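You operate a simulated robot arm through the tools that you are given. There is no shell and no other tool. Be economical: measure what you need, move in short steps, check, and stop when the job is done.

You are at the controls of a simulated robot arm. One attempt, no reset.

## Task
Pair each sock on the sock board with its match and slide the clips over.
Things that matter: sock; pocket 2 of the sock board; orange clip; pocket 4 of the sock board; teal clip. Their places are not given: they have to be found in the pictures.

Only the result counts: the job must be done as asked and must still hold three seconds after the hand-in. Knocking over, shifting, dropping, spilling or breaking anything else fails it.

## Robot
A 6-joint arm with a two-finger parallel gripper, fixed in place. Base frame: the origin is at the foot of the arm, x ahead of it, y to its left, z up; the work surface is at about z = 863. Units: mm, rad, N and s.
With the tool pointing down near the work surface it reaches from about 240 to 640 mm from the base axis. Its first joint turns from -1.152 to 1.152 rad. Payload 2.7 kg.
Tool frame: the origin (TCP) lies between the finger pads and is the grasp point; the fingertips stand 23 mm ahead of it; z points along the fingers, y is the line along which they close. Largest opening 94 mm; finger width 38, thickness 10; the body of the gripper, 54 by 96 mm, starts 39 mm behind the TCP.
Orientation is that of the tool frame in the base frame, as a unit quaternion [x, y, z, w]. With the fingers straight down and closing along the base's y, the tool's x points along the base's -x, its y along +y and its z along -z.

## Interface
- The arm moves only by the tool apply_moves. Its argument "series" is a list of rows, each a list of 3 entries, a list of its own where there are three numbers: the gripper command, from -1 (fully open) to 1 (shut), values between in proportion, then the shift along the tool's x, y, z in mm, then the turn, a rotation vector about the tool's x, y, z in rad. In form: [[fingers, [dx, dy, dz], [ax, ay, az]], ...]. A call has 1 to 8 rows; each row is the pose to reach, as a shift and turn from the pose commanded when the call began, along the tool's axes at that moment. Rows are played at 5 a second. More than 50 mm and 0.15 rad between two rows, or a gripper value outside its range, and nothing of the call is played. Where a pose cannot be reached the arm comes as near as it can. A force on the tool above 60 N (or 10 N above the force at the start of the call, whichever is more), or a blocked arm, ends the call early, and 0.2 s more pass. The fingers move at their own pace (about 45 mm/s each) and stop on an object; they squeeze with about 44 N. The grip force told is the motor's: it shows also when the fingers shut on nothing. Time passes only in rows, and 0.2 s behind the last, so rows that repeat a pose let the fingers close. It gives the time, the measured TCP pose, the force on the tool (base axes), the opening and the grip force at its end, in the units of the frame above (readings bear some noise).
- Cameras (640 x 400 px; columns grow to the right, rows downward): "scene" is fixed at [85.4, -433, 1416]; the picture's right is [0.72, -0.69, 0.00], its down [-0.33, -0.34, -0.88] and it looks along [0.61, 0.64, -0.47] (base axes); focal length 359 px, centre (320, 200). "wrist" rides on the gripper at [-39, 0, -44] in the tool frame; the picture's right is [0.00, -1.00, 0.00], its down [0.97, 0.00, -0.24] and it looks along [0.24, 0.00, 0.97] (tool axes); focal length 218 px, centre (320, 200).
- get_image(camera): a new picture of that camera. It takes no simulated time.
- measure_at(camera, pixels): for up to 12 pixels [column, row] of the newest picture of that camera ("zoom" is the newest enlarged one), the place [x, y, z] in the base frame of the surface seen there, good to about 2 mm. It takes no simulated time.
- close_up(camera, box): a new picture of the part [left, top, right, bottom] of that camera's present view, enlarged. It takes no simulated time.
- sign_off(): hands the job in; it is judged then, once.

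Keep the steps short. Do not move on a guess: measure, check each grasp and each placing, and mend mistakes. In all there are 80 turns and 38 pictures (those below and enlarged ones count). Leave the gripper open and the arm clear of the work at the hand-in unless told otherwise, and finish with a single line.

The tools are called after "Call:" as name(argument=value, ...) on one line, values as JSON. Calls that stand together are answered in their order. apply_moves: Moves the arm, as the interface text tells. Its arguments: {"type":"object","properties":{"series":{"type":"array","items":{"type":"array"}}},"required":["series"]} The other tools are called the same way: get_image (camera) takes a picture; measure_at (camera, pixels) gives the place of the surface under pixels of a picture; close_up (camera, box) takes an enlarged picture of a part of a camera's view; sign_off () hands the job in.

At the start:

```text
time_s: 0.0
tcp_pos: [364.7, 55.3, 1264.3]
orientation: [-0.001, 1.0, 0.001, -0.001]
wrist_force: [0.2, -0.1, 0.0]
width: 94.2
grip_force: 0.0
```

scene: 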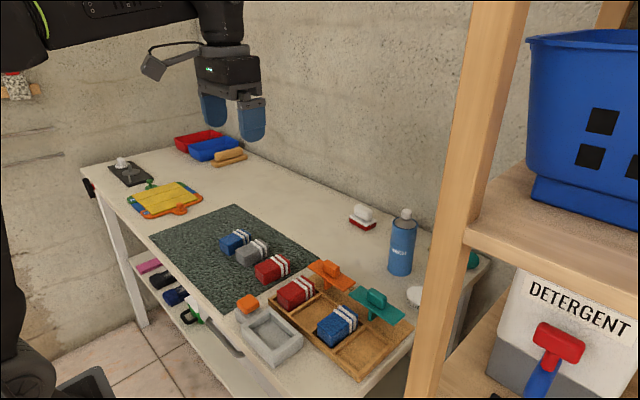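
wrist: 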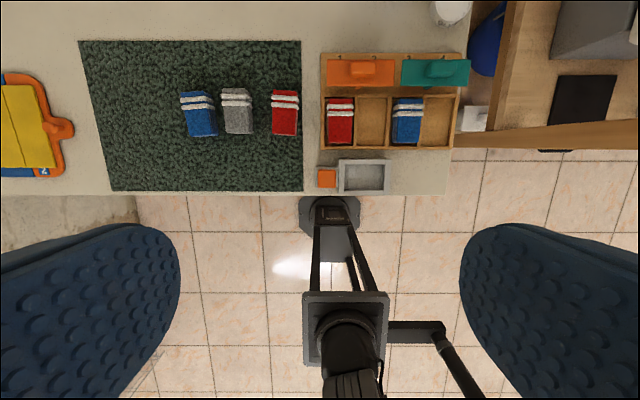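

I see the board with a red sock, an empty pocket, a blue sock and an empty pocket. The orange and teal clips sit behind them. Next I take enlarged views.

Call:
close_up(camera="scene", box=[200, 210, 440, 390])

Call:
close_up(camera="wrist", box=[300, 30, 490, 160])

```text
2.22 times, centred on (320, 300) of scene
```

zoom: 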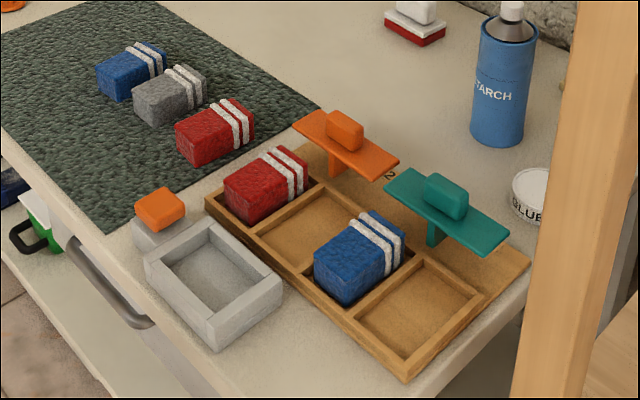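

```text
3.08 times, centred on (395, 95) of wrist
```

zoom: 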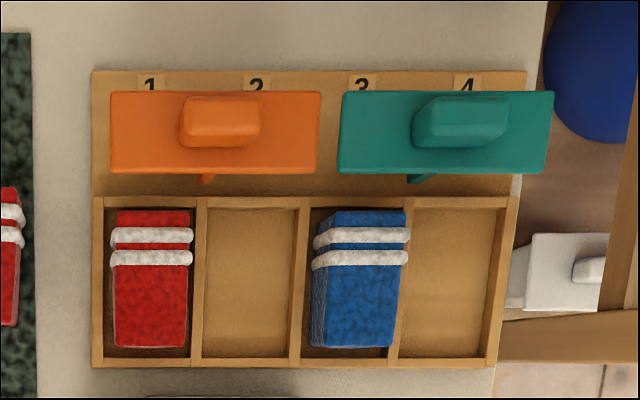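

Now I measure the clips, the sock positions, the pockets and the dividers in the wrist zoom.

Call:
measure_at(camera="zoom", pixels=[[220, 120], [115, 130], [315, 130], [215, 170], [208, 180], [460, 120], [345, 130], [545, 130], [416, 180], [150, 310], [355, 310], [250, 280]])

Call:
measure_at(camera="wrist", pixels=[[284, 120], [275, 92], [297, 92], [273, 133], [296, 134], [202, 125], [180, 95], [213, 93], [188, 135], [216, 134], [238, 120], [300, 150]])

Call:
close_up(camera="wrist", box=[170, 70, 330, 170])

```text
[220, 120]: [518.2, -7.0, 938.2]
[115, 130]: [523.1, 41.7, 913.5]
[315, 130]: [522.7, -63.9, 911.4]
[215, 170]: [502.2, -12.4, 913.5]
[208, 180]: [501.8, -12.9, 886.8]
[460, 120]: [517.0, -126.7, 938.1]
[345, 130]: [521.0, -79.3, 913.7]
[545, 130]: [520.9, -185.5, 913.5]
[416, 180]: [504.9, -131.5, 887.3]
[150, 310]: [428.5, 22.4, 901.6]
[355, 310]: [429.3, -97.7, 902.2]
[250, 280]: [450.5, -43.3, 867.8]
```

```text
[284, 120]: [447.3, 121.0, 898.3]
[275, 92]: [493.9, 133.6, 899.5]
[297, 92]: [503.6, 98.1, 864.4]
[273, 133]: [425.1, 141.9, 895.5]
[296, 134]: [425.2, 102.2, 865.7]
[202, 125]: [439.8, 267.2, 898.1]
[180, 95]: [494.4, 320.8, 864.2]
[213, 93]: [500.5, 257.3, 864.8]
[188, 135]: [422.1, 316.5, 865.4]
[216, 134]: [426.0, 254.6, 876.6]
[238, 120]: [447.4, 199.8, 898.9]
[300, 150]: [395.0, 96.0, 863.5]
```

```text
4.00 times, centred on (250, 120) of wrist
```

zoom: 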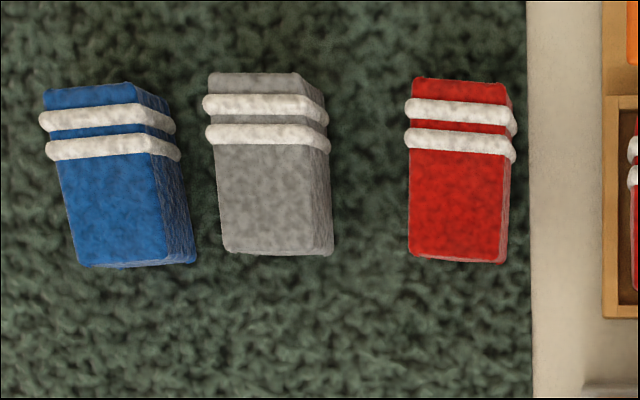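

The socks stand about 34 mm high and the pocket floor is at about 868. Now the sock top edges in this zoom, to get position and yaw.

Call:
measure_at(camera="zoom", pixels=[[413, 160], [411, 250], [502, 160], [498, 255], [420, 85], [498, 87], [64, 165], [82, 260], [148, 158], [165, 255], [50, 93], [128, 88]])

Call:
close_up(camera="wrist", box=[315, 85, 475, 185])

```text
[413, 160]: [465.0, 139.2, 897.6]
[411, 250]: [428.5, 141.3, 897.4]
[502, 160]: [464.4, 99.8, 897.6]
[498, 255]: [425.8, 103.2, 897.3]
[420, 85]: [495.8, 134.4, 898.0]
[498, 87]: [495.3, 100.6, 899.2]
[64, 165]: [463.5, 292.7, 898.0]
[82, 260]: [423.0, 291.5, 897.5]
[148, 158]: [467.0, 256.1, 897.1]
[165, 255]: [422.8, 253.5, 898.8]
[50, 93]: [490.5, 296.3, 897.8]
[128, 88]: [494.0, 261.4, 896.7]
```

```text
4.00 times, centred on (395, 135) of wrist
```

zoom: 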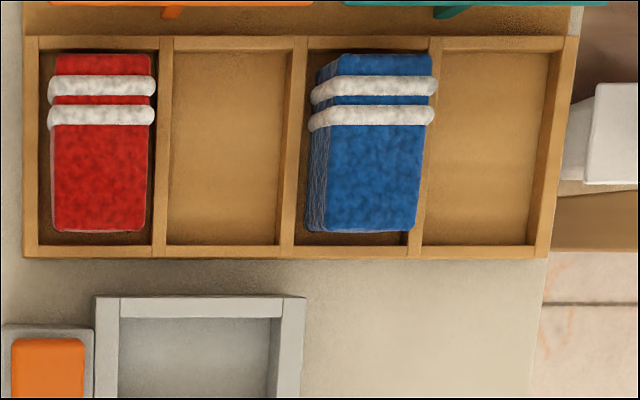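

Now the pocket walls, measured in the zoom.

Call:
measure_at(camera="zoom", pixels=[[160, 150], [166, 150], [289, 130], [425, 205], [547, 150], [215, 45], [210, 252], [500, 45], [480, 252], [225, 150], [485, 150], [32, 150]])

Call:
measure_at(camera="zoom", pixels=[[52, 90], [150, 90], [60, 60], [147, 60], [60, 225], [143, 225], [330, 220], [412, 225], [340, 60], [425, 60], [172, 12], [450, 10]])

```text
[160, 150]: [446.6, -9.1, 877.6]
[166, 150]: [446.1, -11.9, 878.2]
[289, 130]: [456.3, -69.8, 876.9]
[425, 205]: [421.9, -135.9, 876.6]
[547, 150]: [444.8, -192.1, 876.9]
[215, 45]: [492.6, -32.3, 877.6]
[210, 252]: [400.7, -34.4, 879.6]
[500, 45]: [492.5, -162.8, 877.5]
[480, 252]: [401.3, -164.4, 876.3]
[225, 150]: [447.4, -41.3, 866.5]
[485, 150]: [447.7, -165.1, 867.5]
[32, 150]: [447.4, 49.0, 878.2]
```

```text
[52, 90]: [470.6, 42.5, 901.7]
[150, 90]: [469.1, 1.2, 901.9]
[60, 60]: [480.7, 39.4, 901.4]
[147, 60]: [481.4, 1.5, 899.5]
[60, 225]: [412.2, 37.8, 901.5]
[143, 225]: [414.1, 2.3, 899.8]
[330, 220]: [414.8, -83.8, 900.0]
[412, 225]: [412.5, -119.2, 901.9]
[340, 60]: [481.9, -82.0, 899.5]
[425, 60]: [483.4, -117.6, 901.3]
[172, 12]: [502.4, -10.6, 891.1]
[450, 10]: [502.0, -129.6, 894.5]
```

Pocket 2's centre is about (447, -41) and pocket 4's about (447, -161), with wall tops at 877.5. Next I check obstacles near pocket 4: the shelf, the tub and the wood parts.

Call:
measure_at(camera="wrist", pixels=[[480, 45], [465, 120], [480, 118], [500, 20], [490, 90], [520, 140], [460, 146], [448, 10], [508, 125], [470, 140]])

Call:
measure_at(camera="scene", pixels=[[470, 100], [440, 300], [460, 200], [415, 390], [500, 240], [480, 150], [405, 215], [332, 270], [380, 297], [410, 290]])

```text
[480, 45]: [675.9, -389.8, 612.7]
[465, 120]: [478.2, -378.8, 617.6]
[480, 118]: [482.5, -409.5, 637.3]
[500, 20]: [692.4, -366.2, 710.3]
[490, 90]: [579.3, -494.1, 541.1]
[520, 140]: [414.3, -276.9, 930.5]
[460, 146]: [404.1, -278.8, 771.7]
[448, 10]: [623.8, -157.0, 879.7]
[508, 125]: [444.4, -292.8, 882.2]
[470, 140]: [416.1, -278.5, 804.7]
```

```text
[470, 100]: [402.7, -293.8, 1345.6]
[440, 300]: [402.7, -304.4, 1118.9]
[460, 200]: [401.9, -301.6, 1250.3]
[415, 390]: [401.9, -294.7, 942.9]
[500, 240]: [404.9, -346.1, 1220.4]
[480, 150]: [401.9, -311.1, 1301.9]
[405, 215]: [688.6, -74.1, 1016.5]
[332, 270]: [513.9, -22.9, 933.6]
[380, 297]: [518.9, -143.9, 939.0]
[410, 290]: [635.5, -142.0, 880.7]
```

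The shelf post is at y ≤ -277, which leaves enough room. First is the loose red sock, whose body centre is about (446, 121) with a yaw of about -0.07. I move above it to z ≈ 1000.

Call:
apply_moves(series=[[-1, [-13.5, 11, 44], [0, 0, 0.01]], [-1, [-27, 22, 88], [0, 0, 0.02]], [-1, [-40.5, 33, 132], [0, 0, 0.035]], [-1, [-54, 44, 176], [0, 0, 0.05]], [-1, [-67.5, 55, 220], [0, 0, 0.06]], [-1, [-81.3, 65.6, 264], [0, 0, 0.07]], [-1, [-81.3, 65.6, 264], [0, 0, 0.07]]])

Call:
get_image(camera="wrist")

```text
time_s: 1.6
tcp_pos: [446.6, 122.2, 998.4]
orientation: [0.036, 0.999, 0.0, 0.001]
wrist_force: [0.5, 0.2, 0.2]
width: 94.2
grip_force: 0.0
```

```text
31 pictures are left
```

wrist: 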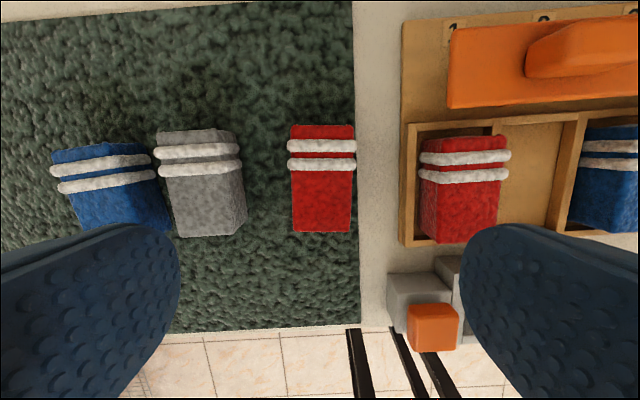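

The sock is lined up. I measure its edges again before descending.

Call:
measure_at(camera="wrist", pixels=[[295, 180], [350, 180], [296, 225], [348, 225], [322, 228], [322, 128], [170, 200], [240, 200], [168, 230], [90, 200], [160, 210]])

```text
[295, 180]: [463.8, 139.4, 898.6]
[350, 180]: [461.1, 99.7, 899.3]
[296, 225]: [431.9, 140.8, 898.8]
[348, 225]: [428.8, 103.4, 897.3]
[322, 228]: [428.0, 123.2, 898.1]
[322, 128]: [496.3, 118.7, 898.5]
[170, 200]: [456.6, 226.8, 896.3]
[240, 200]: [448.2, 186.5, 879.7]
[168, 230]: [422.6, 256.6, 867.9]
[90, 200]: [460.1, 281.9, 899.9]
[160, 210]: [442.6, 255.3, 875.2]
```

The body centre is confirmed near (446, 121). I descend with the fingers part closed to about 62 mm, which keeps clear of the grey sock.

Call:
apply_moves(series=[[-0.32, [0, 0, 0], [0, 0, 0]], [-0.32, [0, 0, 0], [0, 0, 0]], [-0.32, [0, 0, 35], [0, 0, 0]], [-0.32, [0, 0, 70], [0, 0, 0]], [-0.32, [0, 0, 95], [0, 0, 0]], [-0.32, [0, 0, 95], [0, 0, 0]]])

Call:
get_image(camera="wrist")

```text
time_s: 3.0
tcp_pos: [446.7, 121.4, 904.5]
orientation: [0.035, 0.999, 0.0, 0.0]
wrist_force: [0.1, -0.5, -0.4]
width: 62.0
grip_force: 0.1
```

```text
30 pictures are left
```

wrist: 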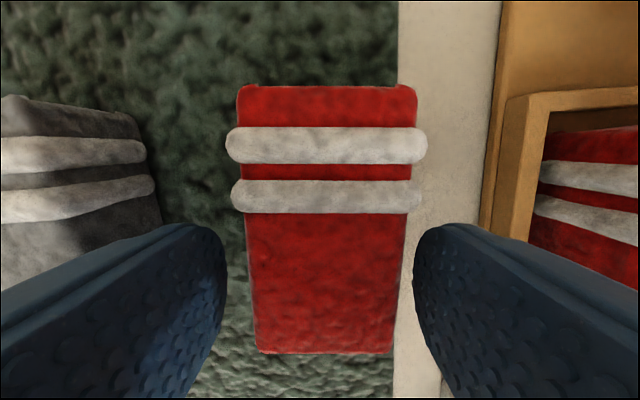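

The fingers straddle the body just in front of the cuffs. I close, shifting 2 mm back from the cuffs.

Call:
apply_moves(series=[[-0.32, [2, 0, 0], [0, 0, 0]], [0, [2, 0, 0], [0, 0, 0]], [1, [2, 0, 0], [0, 0, 0]], [1, [2, 0, 0], [0, 0, 0]], [1, [2, 0, 0], [0, 0, 0]]])

Call:
apply_moves(series=[[1, [0, 0, -15], [0, 0, 0]], [1, [0, 0, -50], [0, 0, 0]], [1, [0, 0, -50], [0, 0, 0]]])

Call:
get_image(camera="wrist")

```text
time_s: 4.2
tcp_pos: [444.5, 121.7, 904.7]
orientation: [0.035, 0.999, 0.001, 0.001]
wrist_force: [-0.7, 0.4, 1.9]
width: 42.6
grip_force: 44.2
```

```text
time_s: 5.0
tcp_pos: [444.4, 121.8, 954.9]
orientation: [0.035, 0.999, 0.001, 0.0]
wrist_force: [0.6, -0.1, -0.8]
width: 42.7
grip_force: 44.0
```

```text
29 pictures are left
```

wrist: 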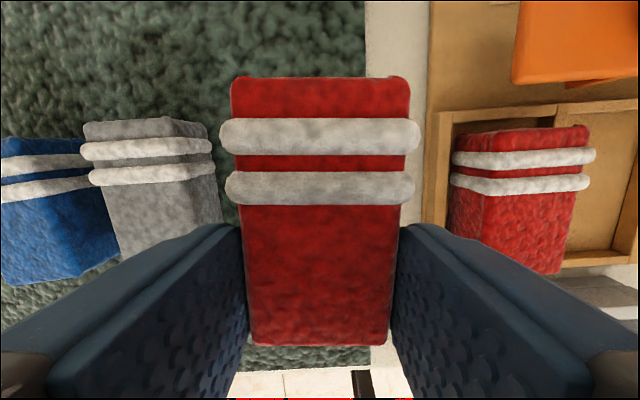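

The red sock is held firmly, with its centre about 17 mm ahead of the TCP. I carry it high to above pocket 2, with TCP target (429.5, -40.5), and straighten the yaw.

Call:
apply_moves(series=[[1, [0, 0, -35], [0, 0, 0]], [1, [0.9, -41, -35], [0, 0, -0.018]], [1, [1.8, -82, -35], [0, 0, -0.035]], [1, [2.7, -123, -35], [0, 0, -0.053]], [1, [3.6, -162.9, -35], [0, 0, -0.071]], [1, [3.6, -162.9, -35], [0, 0, -0.071]]])

Call:
get_image(camera="wrist")

```text
time_s: 6.4
tcp_pos: [429.2, -42.1, 988.7]
orientation: [-0.001, 1.0, 0.001, 0.001]
wrist_force: [-0.7, -1.0, -0.5]
width: 42.6
grip_force: 44.0
```

```text
28 pictures are left
```

wrist: 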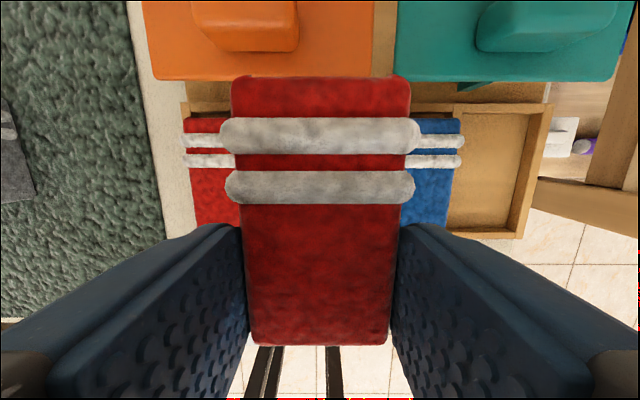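

The sock sits over pocket 2. I descend to just above the floor and check.

Call:
apply_moves(series=[[1, [0, 1, 30], [0, 0, 0]], [1, [0, 1, 55], [0, 0, 0]], [1, [0, 1, 70], [0, 0, 0]], [1, [0, 1, 76], [0, 0, 0]], [1, [0, 1, 76], [0, 0, 0]]])

Call:
get_image(camera="wrist")

Call:
close_up(camera="scene", box=[240, 220, 420, 380])

```text
time_s: 7.6
tcp_pos: [429.1, -39.3, 913.8]
orientation: [-0.001, 1.0, 0.001, 0.001]
wrist_force: [1.1, 0.1, -0.4]
width: 42.6
grip_force: 44.1
```

```text
27 pictures are left
```

wrist: 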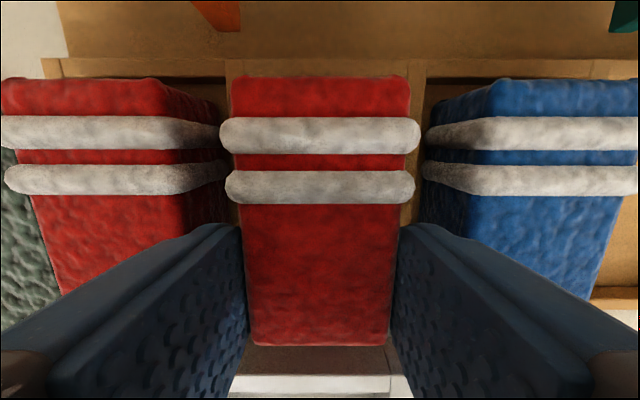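

```text
2.50 times, centred on (330, 300) of scene
```

zoom: 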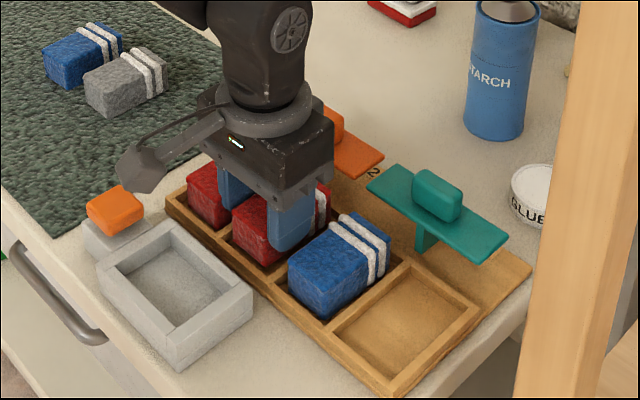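

It is between both neighbours with gaps on each side. I lower the last 6.5 mm, then open a little.

Call:
apply_moves(series=[[1, [0, -0.5, 3], [0, 0, 0]], [1, [0, -0.5, 6.3], [0, 0, 0]], [1, [0, -0.5, 6.3], [0, 0, 0]]])

Call:
apply_moves(series=[[0.0, [0, 0, 0], [0, 0, 0]], [-0.1, [0, 0, 0], [0, 0, 0]], [-0.1, [0, 0, 0], [0, 0, 0]], [-0.1, [0, 0, -20], [0, 0, 0]], [-0.1, [0, 0, -50], [0, 0, 0]], [-0.1, [0, 0, -92], [0, 0, 0]], [-0.1, [0, 0, -92], [0, 0, 0]]])

Call:
get_image(camera="wrist")

```text
time_s: 8.4
tcp_pos: [429.0, -41.5, 908.3]
orientation: [0.0, 1.0, 0.001, 0.001]
wrist_force: [-1.6, -0.3, 3.1]
width: 42.6
grip_force: 43.9
```

```text
time_s: 10.0
tcp_pos: [429.1, -40.2, 1000.5]
orientation: [-0.001, 1.0, 0.001, 0.0]
wrist_force: [0.0, 0.9, 0.3]
width: 51.6
grip_force: 0.0
```

```text
25 pictures are left
```

wrist: 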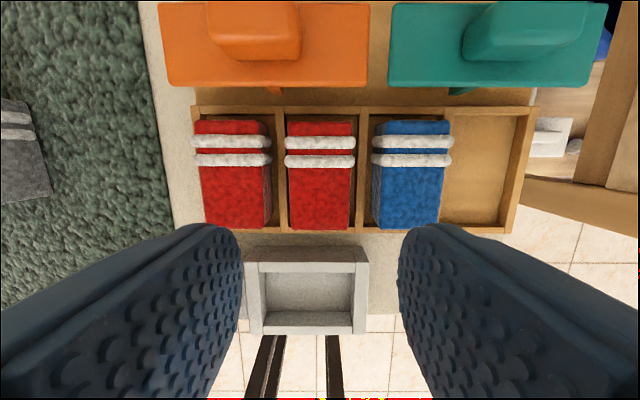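

The red sock is seated in pocket 2. Next I move above the loose blue sock, aiming for about (441, 273.5).

Call:
apply_moves(series=[[-0.32, [-2, 45, 0], [0, 0, -0.01]], [-0.32, [-4, 90, 0], [0, 0, -0.02]], [-0.32, [-6, 135, 0], [0, 0, -0.03]], [-0.32, [-8, 180, 0], [0, 0, -0.04]], [-0.32, [-10, 225, 0], [0, 0, -0.05]], [-0.32, [-12, 270, 0], [0, 0, -0.055]], [-0.32, [-12, 314, 0], [0, 0, -0.055]], [-0.32, [-12, 314, 0], [0, 0, -0.055]]])

Call:
get_image(camera="wrist")

```text
time_s: 11.8
tcp_pos: [440.2, 272.6, 998.9]
orientation: [-0.028, 1.0, 0.002, 0.0]
wrist_force: [-0.3, 0.1, 0.7]
width: 62.0
grip_force: 0.0
```

```text
24 pictures are left
```

wrist: 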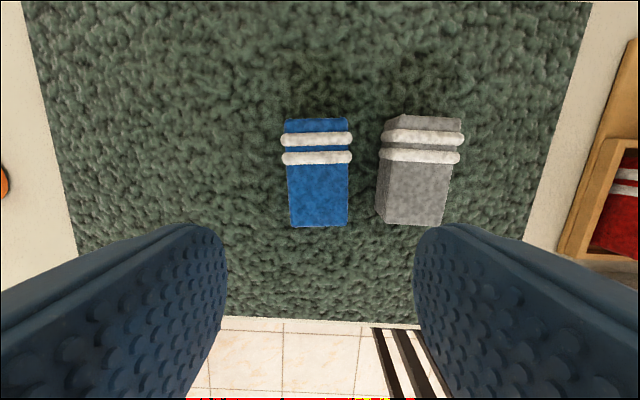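

Call:
measure_at(camera="wrist", pixels=[[291, 172], [346, 172], [293, 222], [346, 221], [318, 222], [316, 121], [381, 150], [380, 210], [286, 121], [346, 121]])

```text
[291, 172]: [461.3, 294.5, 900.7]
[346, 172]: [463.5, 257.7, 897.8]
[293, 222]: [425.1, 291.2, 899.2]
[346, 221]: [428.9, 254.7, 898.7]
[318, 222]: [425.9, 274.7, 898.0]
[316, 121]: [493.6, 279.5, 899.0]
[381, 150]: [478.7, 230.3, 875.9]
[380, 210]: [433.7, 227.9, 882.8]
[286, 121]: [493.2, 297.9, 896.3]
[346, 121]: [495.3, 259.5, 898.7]
```

The blue yaw is nearer 0.085. I correct it, narrow the opening to about 56 mm (the grey sock's edge is at y ≈ 229) and descend.

Call:
apply_moves(series=[[-0.19, [-2, 0.8, 0], [0, 0, -0.03]], [-0.19, [-2, 0.8, 30], [0, 0, -0.03]], [-0.19, [-2, 0.8, 65], [0, 0, -0.03]], [-0.19, [-2, 0.8, 80], [0, 0, -0.03]], [-0.19, [-2, 0.8, 80], [0, 0, -0.03]]])

Call:
get_image(camera="wrist")

```text
time_s: 13.0
tcp_pos: [443.1, 274.1, 919.0]
orientation: [-0.045, 0.999, 0.001, 0.001]
wrist_force: [0.3, -0.5, -1.9]
width: 56.1
grip_force: 0.1
```

```text
23 pictures are left
```

wrist: 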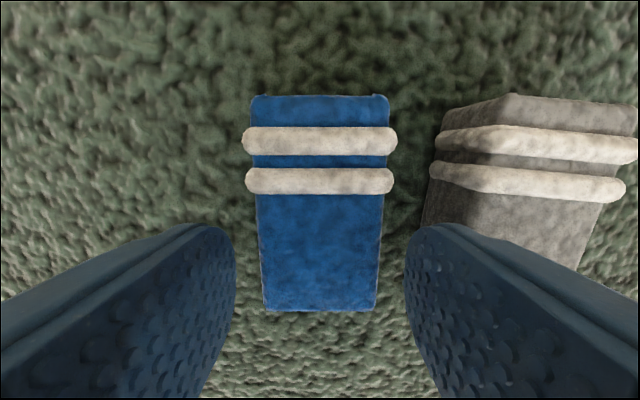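

Centred, and clear of the grey sock by about 6 mm. I descend 14 mm, close and lift.

Call:
apply_moves(series=[[-0.19, [0, 0, 14], [0, 0, 0]], [-0.19, [0, 0, 14], [0, 0, 0]], [1, [0, 0, 14], [0, 0, 0]], [1, [0, 0, 14], [0, 0, 0]], [1, [0, 0, 14], [0, 0, 0]]])

Call:
apply_moves(series=[[1, [0, 0, -15], [0, 0, 0]], [1, [0, 0, -50], [0, 0, 0]], [1, [0, 0, -85], [0, 0, 0]], [1, [0, 0, -85], [0, 0, 0]]])

Call:
get_image(camera="wrist")

```text
time_s: 14.2
tcp_pos: [442.3, 275.0, 907.3]
orientation: [-0.045, 0.999, 0.001, 0.001]
wrist_force: [-0.1, -0.1, 1.6]
width: 42.5
grip_force: 43.5
```

```text
time_s: 15.2
tcp_pos: [442.3, 275.1, 991.4]
orientation: [-0.044, 0.999, 0.001, 0.0]
wrist_force: [0.3, 0.2, -0.9]
width: 42.5
grip_force: 43.7
```

```text
22 pictures are left
```

wrist: 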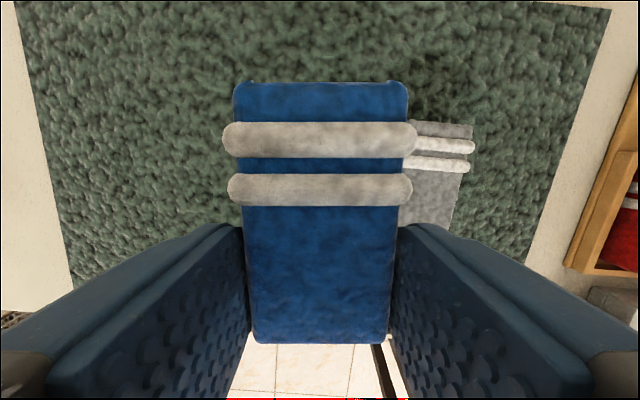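

The blue sock is held. I carry it toward pocket 4 at this height, straightening the yaw, in two calls.

Call:
apply_moves(series=[[1, [5.1, -43.3, 0], [0, 0, 0.011]], [1, [10.2, -86.6, 0], [0, 0, 0.022]], [1, [15.3, -130, 0], [0, 0, 0.033]], [1, [20.4, -173.3, 0], [0, 0, 0.044]], [1, [25.5, -216.6, 0], [0, 0, 0.055]], [1, [30.5, -260, 0], [0, 0, 0.066]], [1, [35.6, -303, 0], [0, 0, 0.077]], [1, [40.7, -346.6, 0], [0, 0, 0.088]]])

Call:
apply_moves(series=[[1, [1.2, -43.6, 0], [0, 0, 0]], [1, [2.4, -87.2, 0], [0, 0, 0]], [1, [2.4, -87.2, 0], [0, 0, 0]]])

Call:
get_image(camera="wrist")

Call:
get_image(camera="scene")

```text
time_s: 17.0
tcp_pos: [434.0, -75.1, 991.7]
orientation: [0.0, 1.0, 0.002, 0.0]
wrist_force: [0.4, 0.1, 0.3]
width: 42.3
grip_force: 44.2
```

```text
time_s: 17.8
tcp_pos: [430.5, -161.6, 991.6]
orientation: [0.0, 1.0, 0.001, -0.001]
wrist_force: [-0.5, 0.6, -0.3]
width: 42.5
grip_force: 44.4
```

```text
21 pictures are left
```

wrist: 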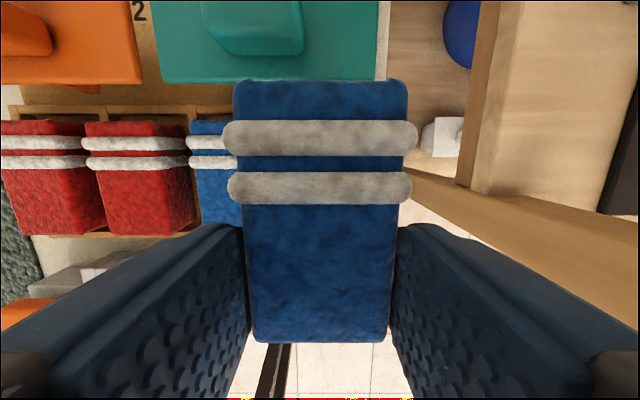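

```text
20 pictures are left
```

scene: 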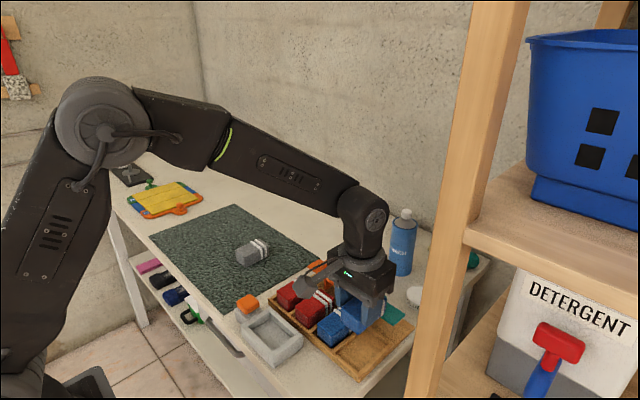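

The sock is over pocket 4. I lower it to about 914 and look.

Call:
apply_moves(series=[[1, [1, 0.5, 30], [0, 0, 0]], [1, [1, 0.5, 55], [0, 0, 0]], [1, [1, 0.5, 70], [0, 0, 0]], [1, [1, 0.5, 77], [0, 0, 0]], [1, [1, 0.5, 77], [0, 0, 0]]])

Call:
get_image(camera="wrist")

```text
time_s: 19.0
tcp_pos: [429.1, -161.7, 913.6]
orientation: [0.001, 1.0, 0.002, 0.0]
wrist_force: [-0.1, 0.2, -0.8]
width: 42.5
grip_force: 44.0
```

```text
19 pictures are left
```

wrist: 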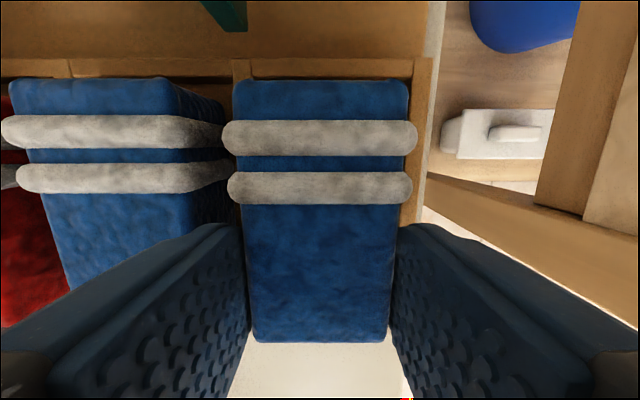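

At the front edge (row 360) I see a white area where I expected the wood wall. I measure there and at the walls.

Call:
measure_at(camera="wrist", pixels=[[320, 355], [300, 370], [340, 390], [320, 335], [320, 68], [320, 90], [243, 72], [422, 120], [414, 215], [230, 208]])

Call:
close_up(camera="scene", box=[280, 260, 420, 390])

```text
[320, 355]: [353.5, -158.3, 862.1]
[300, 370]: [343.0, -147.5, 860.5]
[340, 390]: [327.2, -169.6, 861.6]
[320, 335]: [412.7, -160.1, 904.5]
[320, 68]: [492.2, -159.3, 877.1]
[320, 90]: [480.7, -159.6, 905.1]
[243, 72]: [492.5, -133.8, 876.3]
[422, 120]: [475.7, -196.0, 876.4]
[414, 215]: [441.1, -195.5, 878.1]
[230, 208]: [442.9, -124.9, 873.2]
```

```text
3.08 times, centred on (350, 325) of scene
```

zoom: 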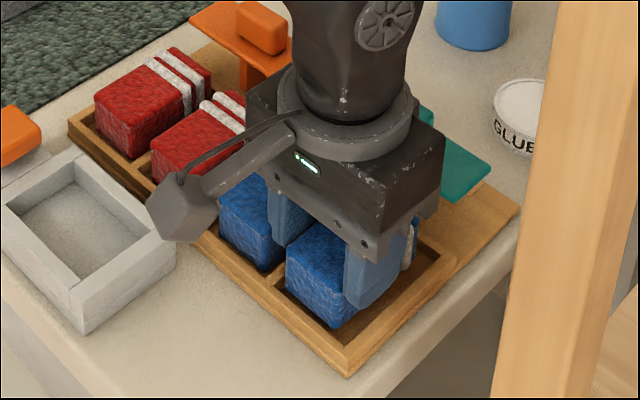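

The sock spans x 412–482, inside the walls at 401 and 492; the white area is the table seen past the wall. I shift 1.5 mm to the right, lower, release and rise.

Call:
apply_moves(series=[[1, [0, -1.5, 3], [0, 0, 0]], [1, [0, -1.5, 6], [0, 0, 0]], [1, [0, -1.5, 6], [0, 0, 0]]])

Call:
apply_moves(series=[[0.0, [0, 0, 0], [0, 0, 0]], [-0.1, [0, 0, 0], [0, 0, 0]], [-0.1, [0, 0, 0], [0, 0, 0]], [-0.1, [0, 0, -20], [0, 0, 0]], [-0.1, [0, 0, -50], [0, 0, 0]], [-0.1, [0, 0, -92], [0, 0, 0]], [-0.1, [0, 0, -92], [0, 0, 0]]])

Call:
get_image(camera="wrist")

Call:
close_up(camera="scene", box=[260, 240, 420, 380])

```text
time_s: 19.8
tcp_pos: [428.7, -161.1, 909.3]
orientation: [-0.001, 1.0, 0.001, 0.001]
wrist_force: [-3.8, 2.4, 12.2]
width: 42.2
grip_force: 44.3
```

```text
time_s: 21.4
tcp_pos: [429.6, -163.3, 1000.8]
orientation: [0.001, 1.0, 0.0, -0.001]
wrist_force: [0.2, 0.0, -0.8]
width: 52.0
grip_force: 0.1
```

```text
17 pictures are left
```

wrist: 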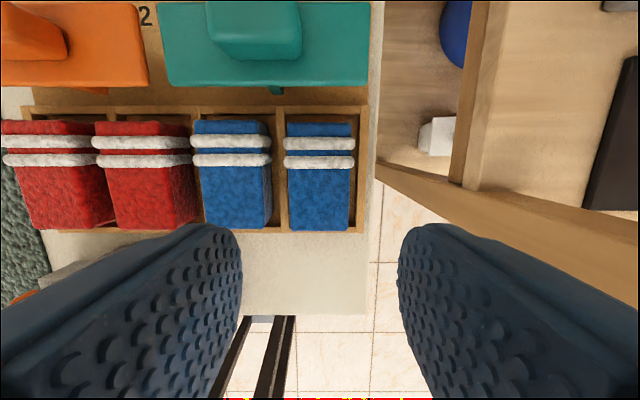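

```text
2.86 times, centred on (340, 310) of scene
```

zoom: 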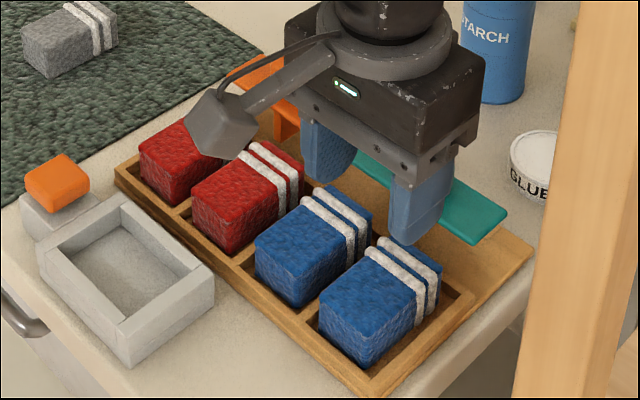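

Both socks are seated. Next I verify the sock tops and the teal knob by measuring in both pictures.

Call:
measure_at(camera="wrist", pixels=[[318, 215], [318, 125], [290, 190], [347, 190], [235, 190], [210, 30], [298, 30], [255, 20], [250, 75], [277, 90], [145, 190], [250, 58]])

Call:
measure_at(camera="zoom", pixels=[[283, 120], [290, 135], [380, 185], [480, 215], [500, 270]])

```text
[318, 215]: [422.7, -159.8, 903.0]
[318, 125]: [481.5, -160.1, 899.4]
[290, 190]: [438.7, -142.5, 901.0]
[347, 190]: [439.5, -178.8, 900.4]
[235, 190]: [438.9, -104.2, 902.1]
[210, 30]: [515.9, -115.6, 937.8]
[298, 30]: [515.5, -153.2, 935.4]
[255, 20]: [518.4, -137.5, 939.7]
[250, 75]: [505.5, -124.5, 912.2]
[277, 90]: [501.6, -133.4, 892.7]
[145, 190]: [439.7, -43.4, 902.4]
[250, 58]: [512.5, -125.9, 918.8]
```

```text
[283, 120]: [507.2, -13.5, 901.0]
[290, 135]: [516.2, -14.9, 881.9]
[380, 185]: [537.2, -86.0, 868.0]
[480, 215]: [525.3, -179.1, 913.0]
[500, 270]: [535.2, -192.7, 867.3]
```

The sock tops all read about 901. Now I move above the teal clip for a good look at its knob and stem.

Call:
apply_moves(series=[[-0.3, [-25, 10, -5], [0, 0, 0]], [-0.5, [-50, 20, -10], [0, 0, 0]], [-0.5, [-70, 30, -10], [0, 0, 0]], [-0.5, [-70, 30, -10], [0, 0, 0]]])

Call:
get_image(camera="wrist")

```text
time_s: 22.4
tcp_pos: [498.5, -134.4, 1010.3]
orientation: [0.001, 1.0, 0.001, 0.0]
wrist_force: [-0.5, 0.2, -0.3]
width: 70.5
grip_force: 0.2
```

```text
15 pictures are left
```

wrist: 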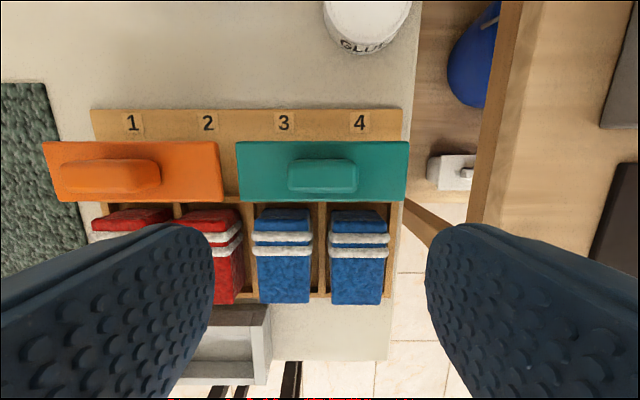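

Call:
measure_at(camera="wrist", pixels=[[291, 172], [355, 172], [322, 161], [322, 184], [322, 190], [322, 145], [322, 199], [240, 172], [405, 172], [65, 172], [157, 168], [110, 162]])

```text
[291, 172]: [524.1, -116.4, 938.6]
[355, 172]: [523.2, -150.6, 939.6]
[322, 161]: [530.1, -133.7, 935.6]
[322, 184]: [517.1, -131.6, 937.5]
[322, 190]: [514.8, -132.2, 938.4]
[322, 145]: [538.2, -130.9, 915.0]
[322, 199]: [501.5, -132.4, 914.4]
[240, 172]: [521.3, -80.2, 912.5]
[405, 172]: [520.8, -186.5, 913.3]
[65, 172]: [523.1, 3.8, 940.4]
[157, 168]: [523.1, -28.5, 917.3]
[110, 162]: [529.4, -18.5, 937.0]
```

The teal knob spans x 512–531 and y -115 to -152, with its top at 938 and its plate top at 913.5. I descend over it to TCP (521, -133, 941).

Call:
apply_moves(series=[[-0.4, [-21.5, 0, 0], [0, 0, 0]], [-0.4, [-21.5, 0, 35], [0, 0, 0]], [-0.4, [-21.5, 0, 60], [0, 0, 0]], [-0.4, [-21.5, 0, 69], [0, 0, 0]], [-0.4, [-21.5, 0, 69], [0, 0, 0]]])

Call:
get_image(camera="wrist")

```text
time_s: 23.6
tcp_pos: [520.5, -133.2, 941.0]
orientation: [0.001, 1.0, 0.0, 0.0]
wrist_force: [1.3, -0.3, -0.2]
width: 65.7
grip_force: 0.0
```

```text
14 pictures are left
```

wrist: 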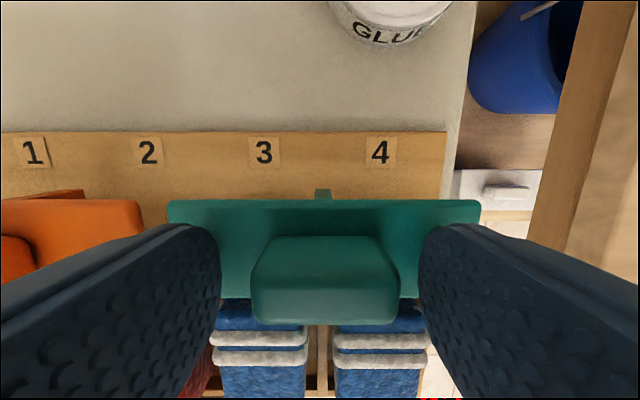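

The knob lies centred between the fingers. I close on it and slide 10 mm toward the base to feel the resistance.

Call:
apply_moves(series=[[0.2, [0, 0, 0], [0, 0, 0]], [1, [0, 0, 0], [0, 0, 0]], [1, [0, 0, 0], [0, 0, 0]], [1, [0, 0, 0], [0, 0, 0]]])

Call:
apply_moves(series=[[1, [3, 0, 0], [0, 0, 0]], [1, [6, 0, 0], [0, 0, 0]], [1, [10, 0, 0], [0, 0, 0]]])

Call:
get_image(camera="wrist")

```text
time_s: 24.6
tcp_pos: [520.6, -134.1, 941.8]
orientation: [0.001, 1.0, 0.001, 0.0]
wrist_force: [-0.1, -12.7, -3.3]
width: 39.5
grip_force: 44.7
```

```text
time_s: 25.4
tcp_pos: [511.8, -133.8, 940.3]
orientation: [0.0, 1.0, 0.0, 0.0]
wrist_force: [0.8, -17.8, -2.0]
width: 39.8
grip_force: 45.1
```

```text
13 pictures are left
```

wrist: 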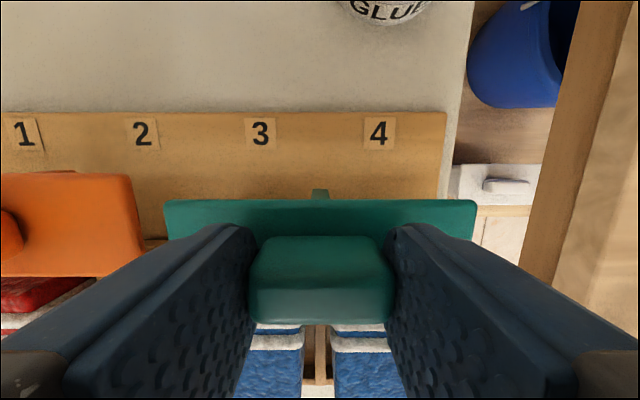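

The clip follows freely, with only a small side load (-17 N in y). I ease 1 mm to -y and continue sliding 40 mm in small steps, watching for a stop.

Call:
apply_moves(series=[[1, [0, -1, 0], [0, 0, 0]], [1, [8, -1, 0], [0, 0, 0]], [1, [16, -1, 0], [0, 0, 0]], [1, [24, -1, 0], [0, 0, 0]], [1, [32, -1, 0], [0, 0, 0]], [1, [40, -1, 0], [0, 0, 0]], [1, [40, -1, 0], [0, 0, 0]]])

Call:
close_up(camera="scene", box=[260, 230, 420, 370])

```text
time_s: 27.0
tcp_pos: [471.2, -134.9, 940.5]
orientation: [0.001, 1.0, 0.001, 0.0]
wrist_force: [-0.2, -16.2, -6.4]
width: 39.7
grip_force: 44.6
```

```text
2.86 times, centred on (340, 300) of scene
```

zoom: 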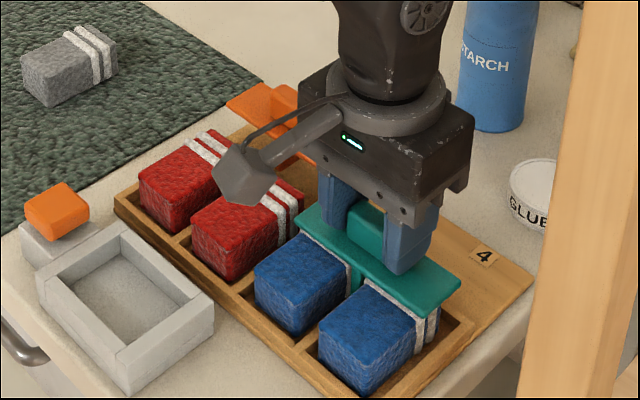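

The plate now covers the cuffs (centre x ≈ 471) and there is no stop yet. I continue gently to about 447.

Call:
apply_moves(series=[[1, [4, 0, 0], [0, 0, 0]], [1, [8, 0, 0], [0, 0, 0]], [1, [12, 0, 0], [0, 0, 0]], [1, [12, 0, 0], [0, 0, 0]]])

Call:
apply_moves(series=[[1, [4, 0, 0], [0, 0, 0]], [1, [8, 0, 0], [0, 0, 0]], [1, [12, 0, 0], [0, 0, 0]], [1, [12, 0, 0], [0, 0, 0]]])

Call:
get_image(camera="wrist")

```text
time_s: 28.0
tcp_pos: [457.5, -134.8, 940.6]
orientation: [0.001, 1.0, 0.001, 0.0]
wrist_force: [0.5, -13.3, 1.5]
width: 39.7
grip_force: 44.5
```

```text
time_s: 29.0
tcp_pos: [449.3, -134.8, 940.5]
orientation: [-0.001, 1.0, 0.001, 0.004]
wrist_force: [26.7, -12.3, -14.7]
width: 39.9
grip_force: 44.9
```

```text
11 pictures are left
```

wrist: 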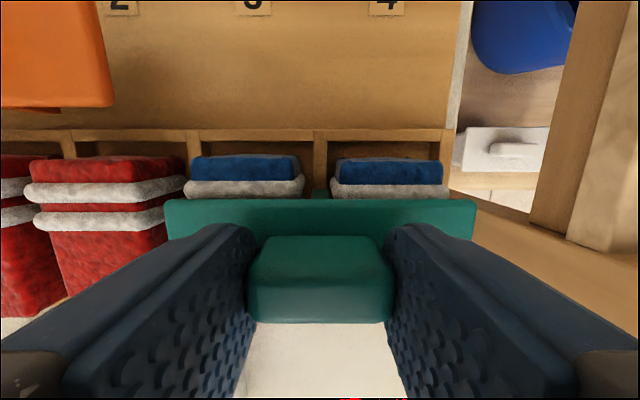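

A stop is felt at x ≈ 449 (27 N). I relax the push, open and rise.

Call:
apply_moves(series=[[1, [-1.5, 0, 0], [0, 0, 0]], [1, [-1.5, 0, 0], [0, 0, 0]], [-0.2, [-1.5, 0, 0], [0, 0, 0]], [-0.4, [-1.5, 0, 0], [0, 0, 0]], [-0.4, [-1.5, 0, 0], [0, 0, 0]], [-0.4, [-1.5, 0, -35], [0, 0, 0]], [-0.4, [-1.5, 0, -65], [0, 0, 0]], [-0.4, [-1.5, 0, -65], [0, 0, 0]]])

Call:
get_image(camera="wrist")

```text
time_s: 30.8
tcp_pos: [447.9, -134.0, 1005.4]
orientation: [0.001, 1.0, 0.0, 0.0]
wrist_force: [-0.4, -0.5, -0.8]
width: 65.8
grip_force: 0.0
```

```text
10 pictures are left
```

wrist: 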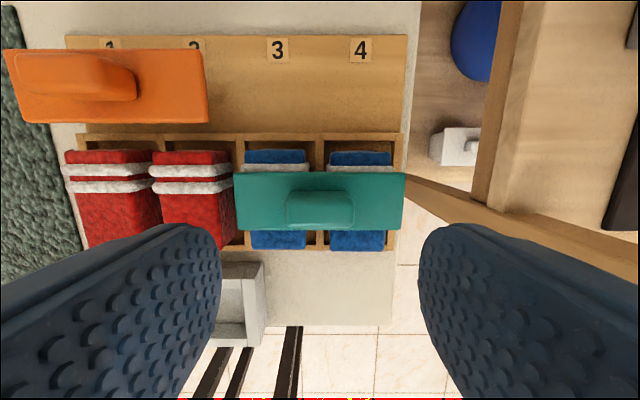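

The teal clip stands over both blue socks. Now I move above the orange clip at about (505, -12).

Call:
apply_moves(series=[[-0.4, [-18, 40, -5], [0, 0, 0]], [-0.4, [-36, 81, -5], [0, 0, 0]], [-0.4, [-56, 122, -5], [0, 0, 0]], [-0.4, [-56, 122, -5], [0, 0, 0]]])

Call:
get_image(camera="wrist")

```text
time_s: 31.8
tcp_pos: [505.8, -10.1, 1011.0]
orientation: [0.002, 1.0, 0.0, 0.0]
wrist_force: [0.2, 0.0, 0.3]
width: 66.1
grip_force: 0.0
```

```text
9 pictures are left
```

wrist: 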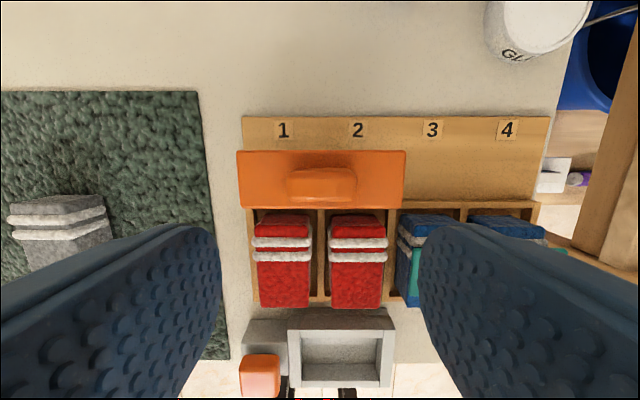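

Call:
measure_at(camera="wrist", pixels=[[292, 180], [354, 180], [321, 172], [321, 194], [241, 180], [402, 180], [321, 154], [321, 205]])

```text
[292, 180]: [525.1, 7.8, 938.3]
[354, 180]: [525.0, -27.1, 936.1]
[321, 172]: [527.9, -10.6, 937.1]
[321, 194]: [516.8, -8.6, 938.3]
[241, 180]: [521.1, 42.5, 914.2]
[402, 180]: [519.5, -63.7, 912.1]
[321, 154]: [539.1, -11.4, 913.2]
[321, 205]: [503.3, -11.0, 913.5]
```

The orange knob's centre is about (521, -10.5). I descend to TCP z 941 and close.

Call:
apply_moves(series=[[-0.4, [-15.5, 0, 0], [0, 0, 0]], [-0.4, [-15.5, 0, 35], [0, 0, 0]], [-0.4, [-15.5, 0, 60], [0, 0, 0]], [-0.4, [-15.5, 0, 69.5], [0, 0, 0]], [-0.4, [-15.5, 0, 69.5], [0, 0, 0]]])

Call:
apply_moves(series=[[0.2, [0, 0, 0], [0, 0, 0]], [1, [0, 0, 0], [0, 0, 0]], [1, [0, 0, 0], [0, 0, 0]], [1, [0, 0, 0], [0, 0, 0]]])

Call:
get_image(camera="wrist")

```text
time_s: 33.0
tcp_pos: [520.8, -11.4, 943.6]
orientation: [0.001, 1.0, 0.001, 0.0]
wrist_force: [0.9, 0.0, 0.1]
width: 65.9
grip_force: 0.0
```

```text
time_s: 34.0
tcp_pos: [520.9, -11.3, 943.0]
orientation: [0.0, 1.0, 0.002, 0.0]
wrist_force: [0.3, 3.1, -1.6]
width: 39.7
grip_force: 44.7
```

```text
8 pictures are left
```

wrist: 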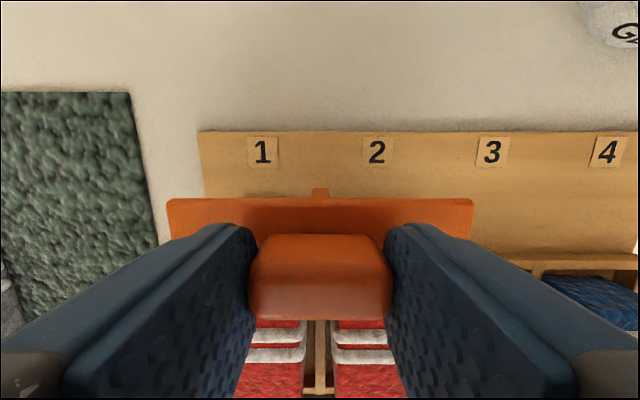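

It is gripped with little side load. I slide 60 mm in small steps, then the last part slowly.

Call:
apply_moves(series=[[1, [8, 0, 0], [0, 0, 0]], [1, [16, 0, 0], [0, 0, 0]], [1, [24, 0, 0], [0, 0, 0]], [1, [32, 0, 0], [0, 0, 0]], [1, [40, 0, 0], [0, 0, 0]], [1, [48, 0, 0], [0, 0, 0]], [1, [56, 0, 0], [0, 0, 0]], [1, [60, 0, 0], [0, 0, 0]]])

Call:
apply_moves(series=[[1, [4, 0, 0], [0, 0, 0]], [1, [8, 0, 0], [0, 0, 0]], [1, [12, 0, 0], [0, 0, 0]], [1, [14, 0, 0], [0, 0, 0]], [1, [14, 0, 0], [0, 0, 0]]])

Call:
get_image(camera="wrist")

```text
time_s: 35.8
tcp_pos: [459.7, -10.7, 942.1]
orientation: [0.0, 1.0, 0.001, 0.002]
wrist_force: [0.4, 8.8, 4.3]
width: 39.6
grip_force: 44.7
```

```text
time_s: 37.0
tcp_pos: [448.8, -10.8, 942.6]
orientation: [0.001, 1.0, 0.0, 0.006]
wrist_force: [30.1, 8.2, -10.1]
width: 39.7
grip_force: 45.3
```

```text
7 pictures are left
```

wrist: 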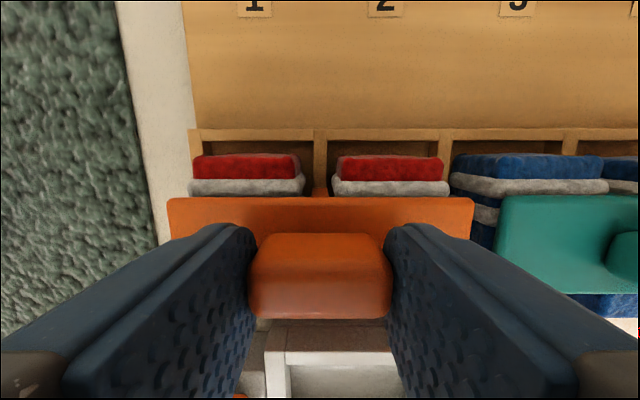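

The same stop is felt at x ≈ 449. I relax the push, open and rise clear.

Call:
apply_moves(series=[[1, [-1.8, 0, 0], [0, 0, 0]], [1, [-1.8, 0, 0], [0, 0, 0]], [-0.2, [-1.8, 0, 0], [0, 0, 0]], [-0.4, [-1.8, 0, 0], [0, 0, 0]], [-0.4, [-1.8, 0, 0], [0, 0, 0]], [-0.4, [-1.8, 0, -35], [0, 0, 0]], [-0.6, [-1.8, 0, -80], [0, 0, 0]], [-1, [-1.8, 0, -125], [0, 0, 0]]])

Call:
apply_moves(series=[[-1, [0, 30, -35], [0, 0, 0]], [-1, [0, 60, -70], [0, 0, 0]], [-1, [0, 90, -105], [0, 0, 0]], [-1, [0, 90, -105], [0, 0, 0]]])

Call:
get_image(camera="wrist")

Call:
get_image(camera="scene")

Call:
close_up(camera="scene", box=[220, 220, 420, 380])

```text
time_s: 38.8
tcp_pos: [447.0, -14.0, 1068.9]
orientation: [0.001, 1.0, 0.001, 0.0]
wrist_force: [-0.3, 0.0, -0.7]
width: 94.0
grip_force: 0.1
```

```text
time_s: 39.8
tcp_pos: [448.5, 76.8, 1172.9]
orientation: [0.0, 1.0, 0.001, 0.0]
wrist_force: [-0.1, 1.0, -0.1]
width: 94.1
grip_force: 0.0
```

```text
6 pictures are left
```

wrist: 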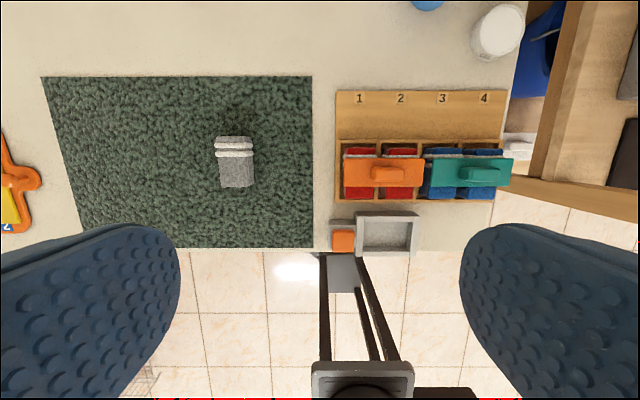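

```text
5 pictures are left
```

scene: 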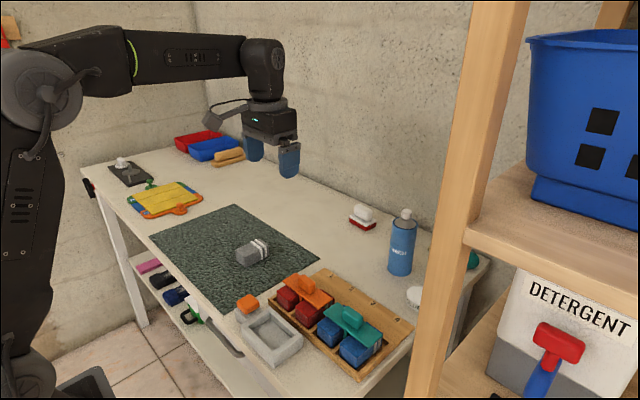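

```text
2.50 times, centred on (320, 300) of scene
```

zoom: 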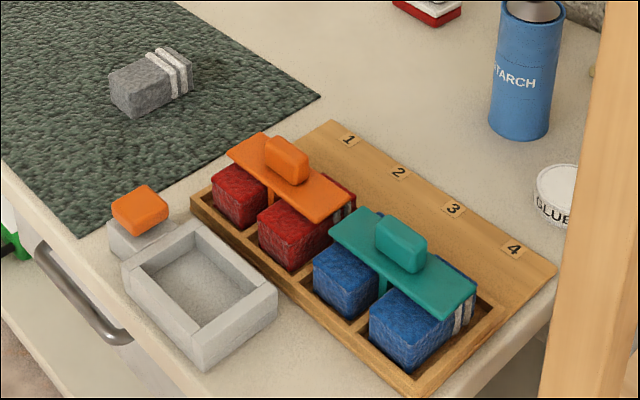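

Both pairs are in their pockets, both clips are over them at their stops, and nothing else has moved. The gripper is open and clear, so I hand in.

Call:
sign_off()

```text
The job is handed in.
```

The red sock is in pocket 2 and the blue sock in pocket 4, each beside its match, and the orange and teal clips are slid over the pairs to their stops.
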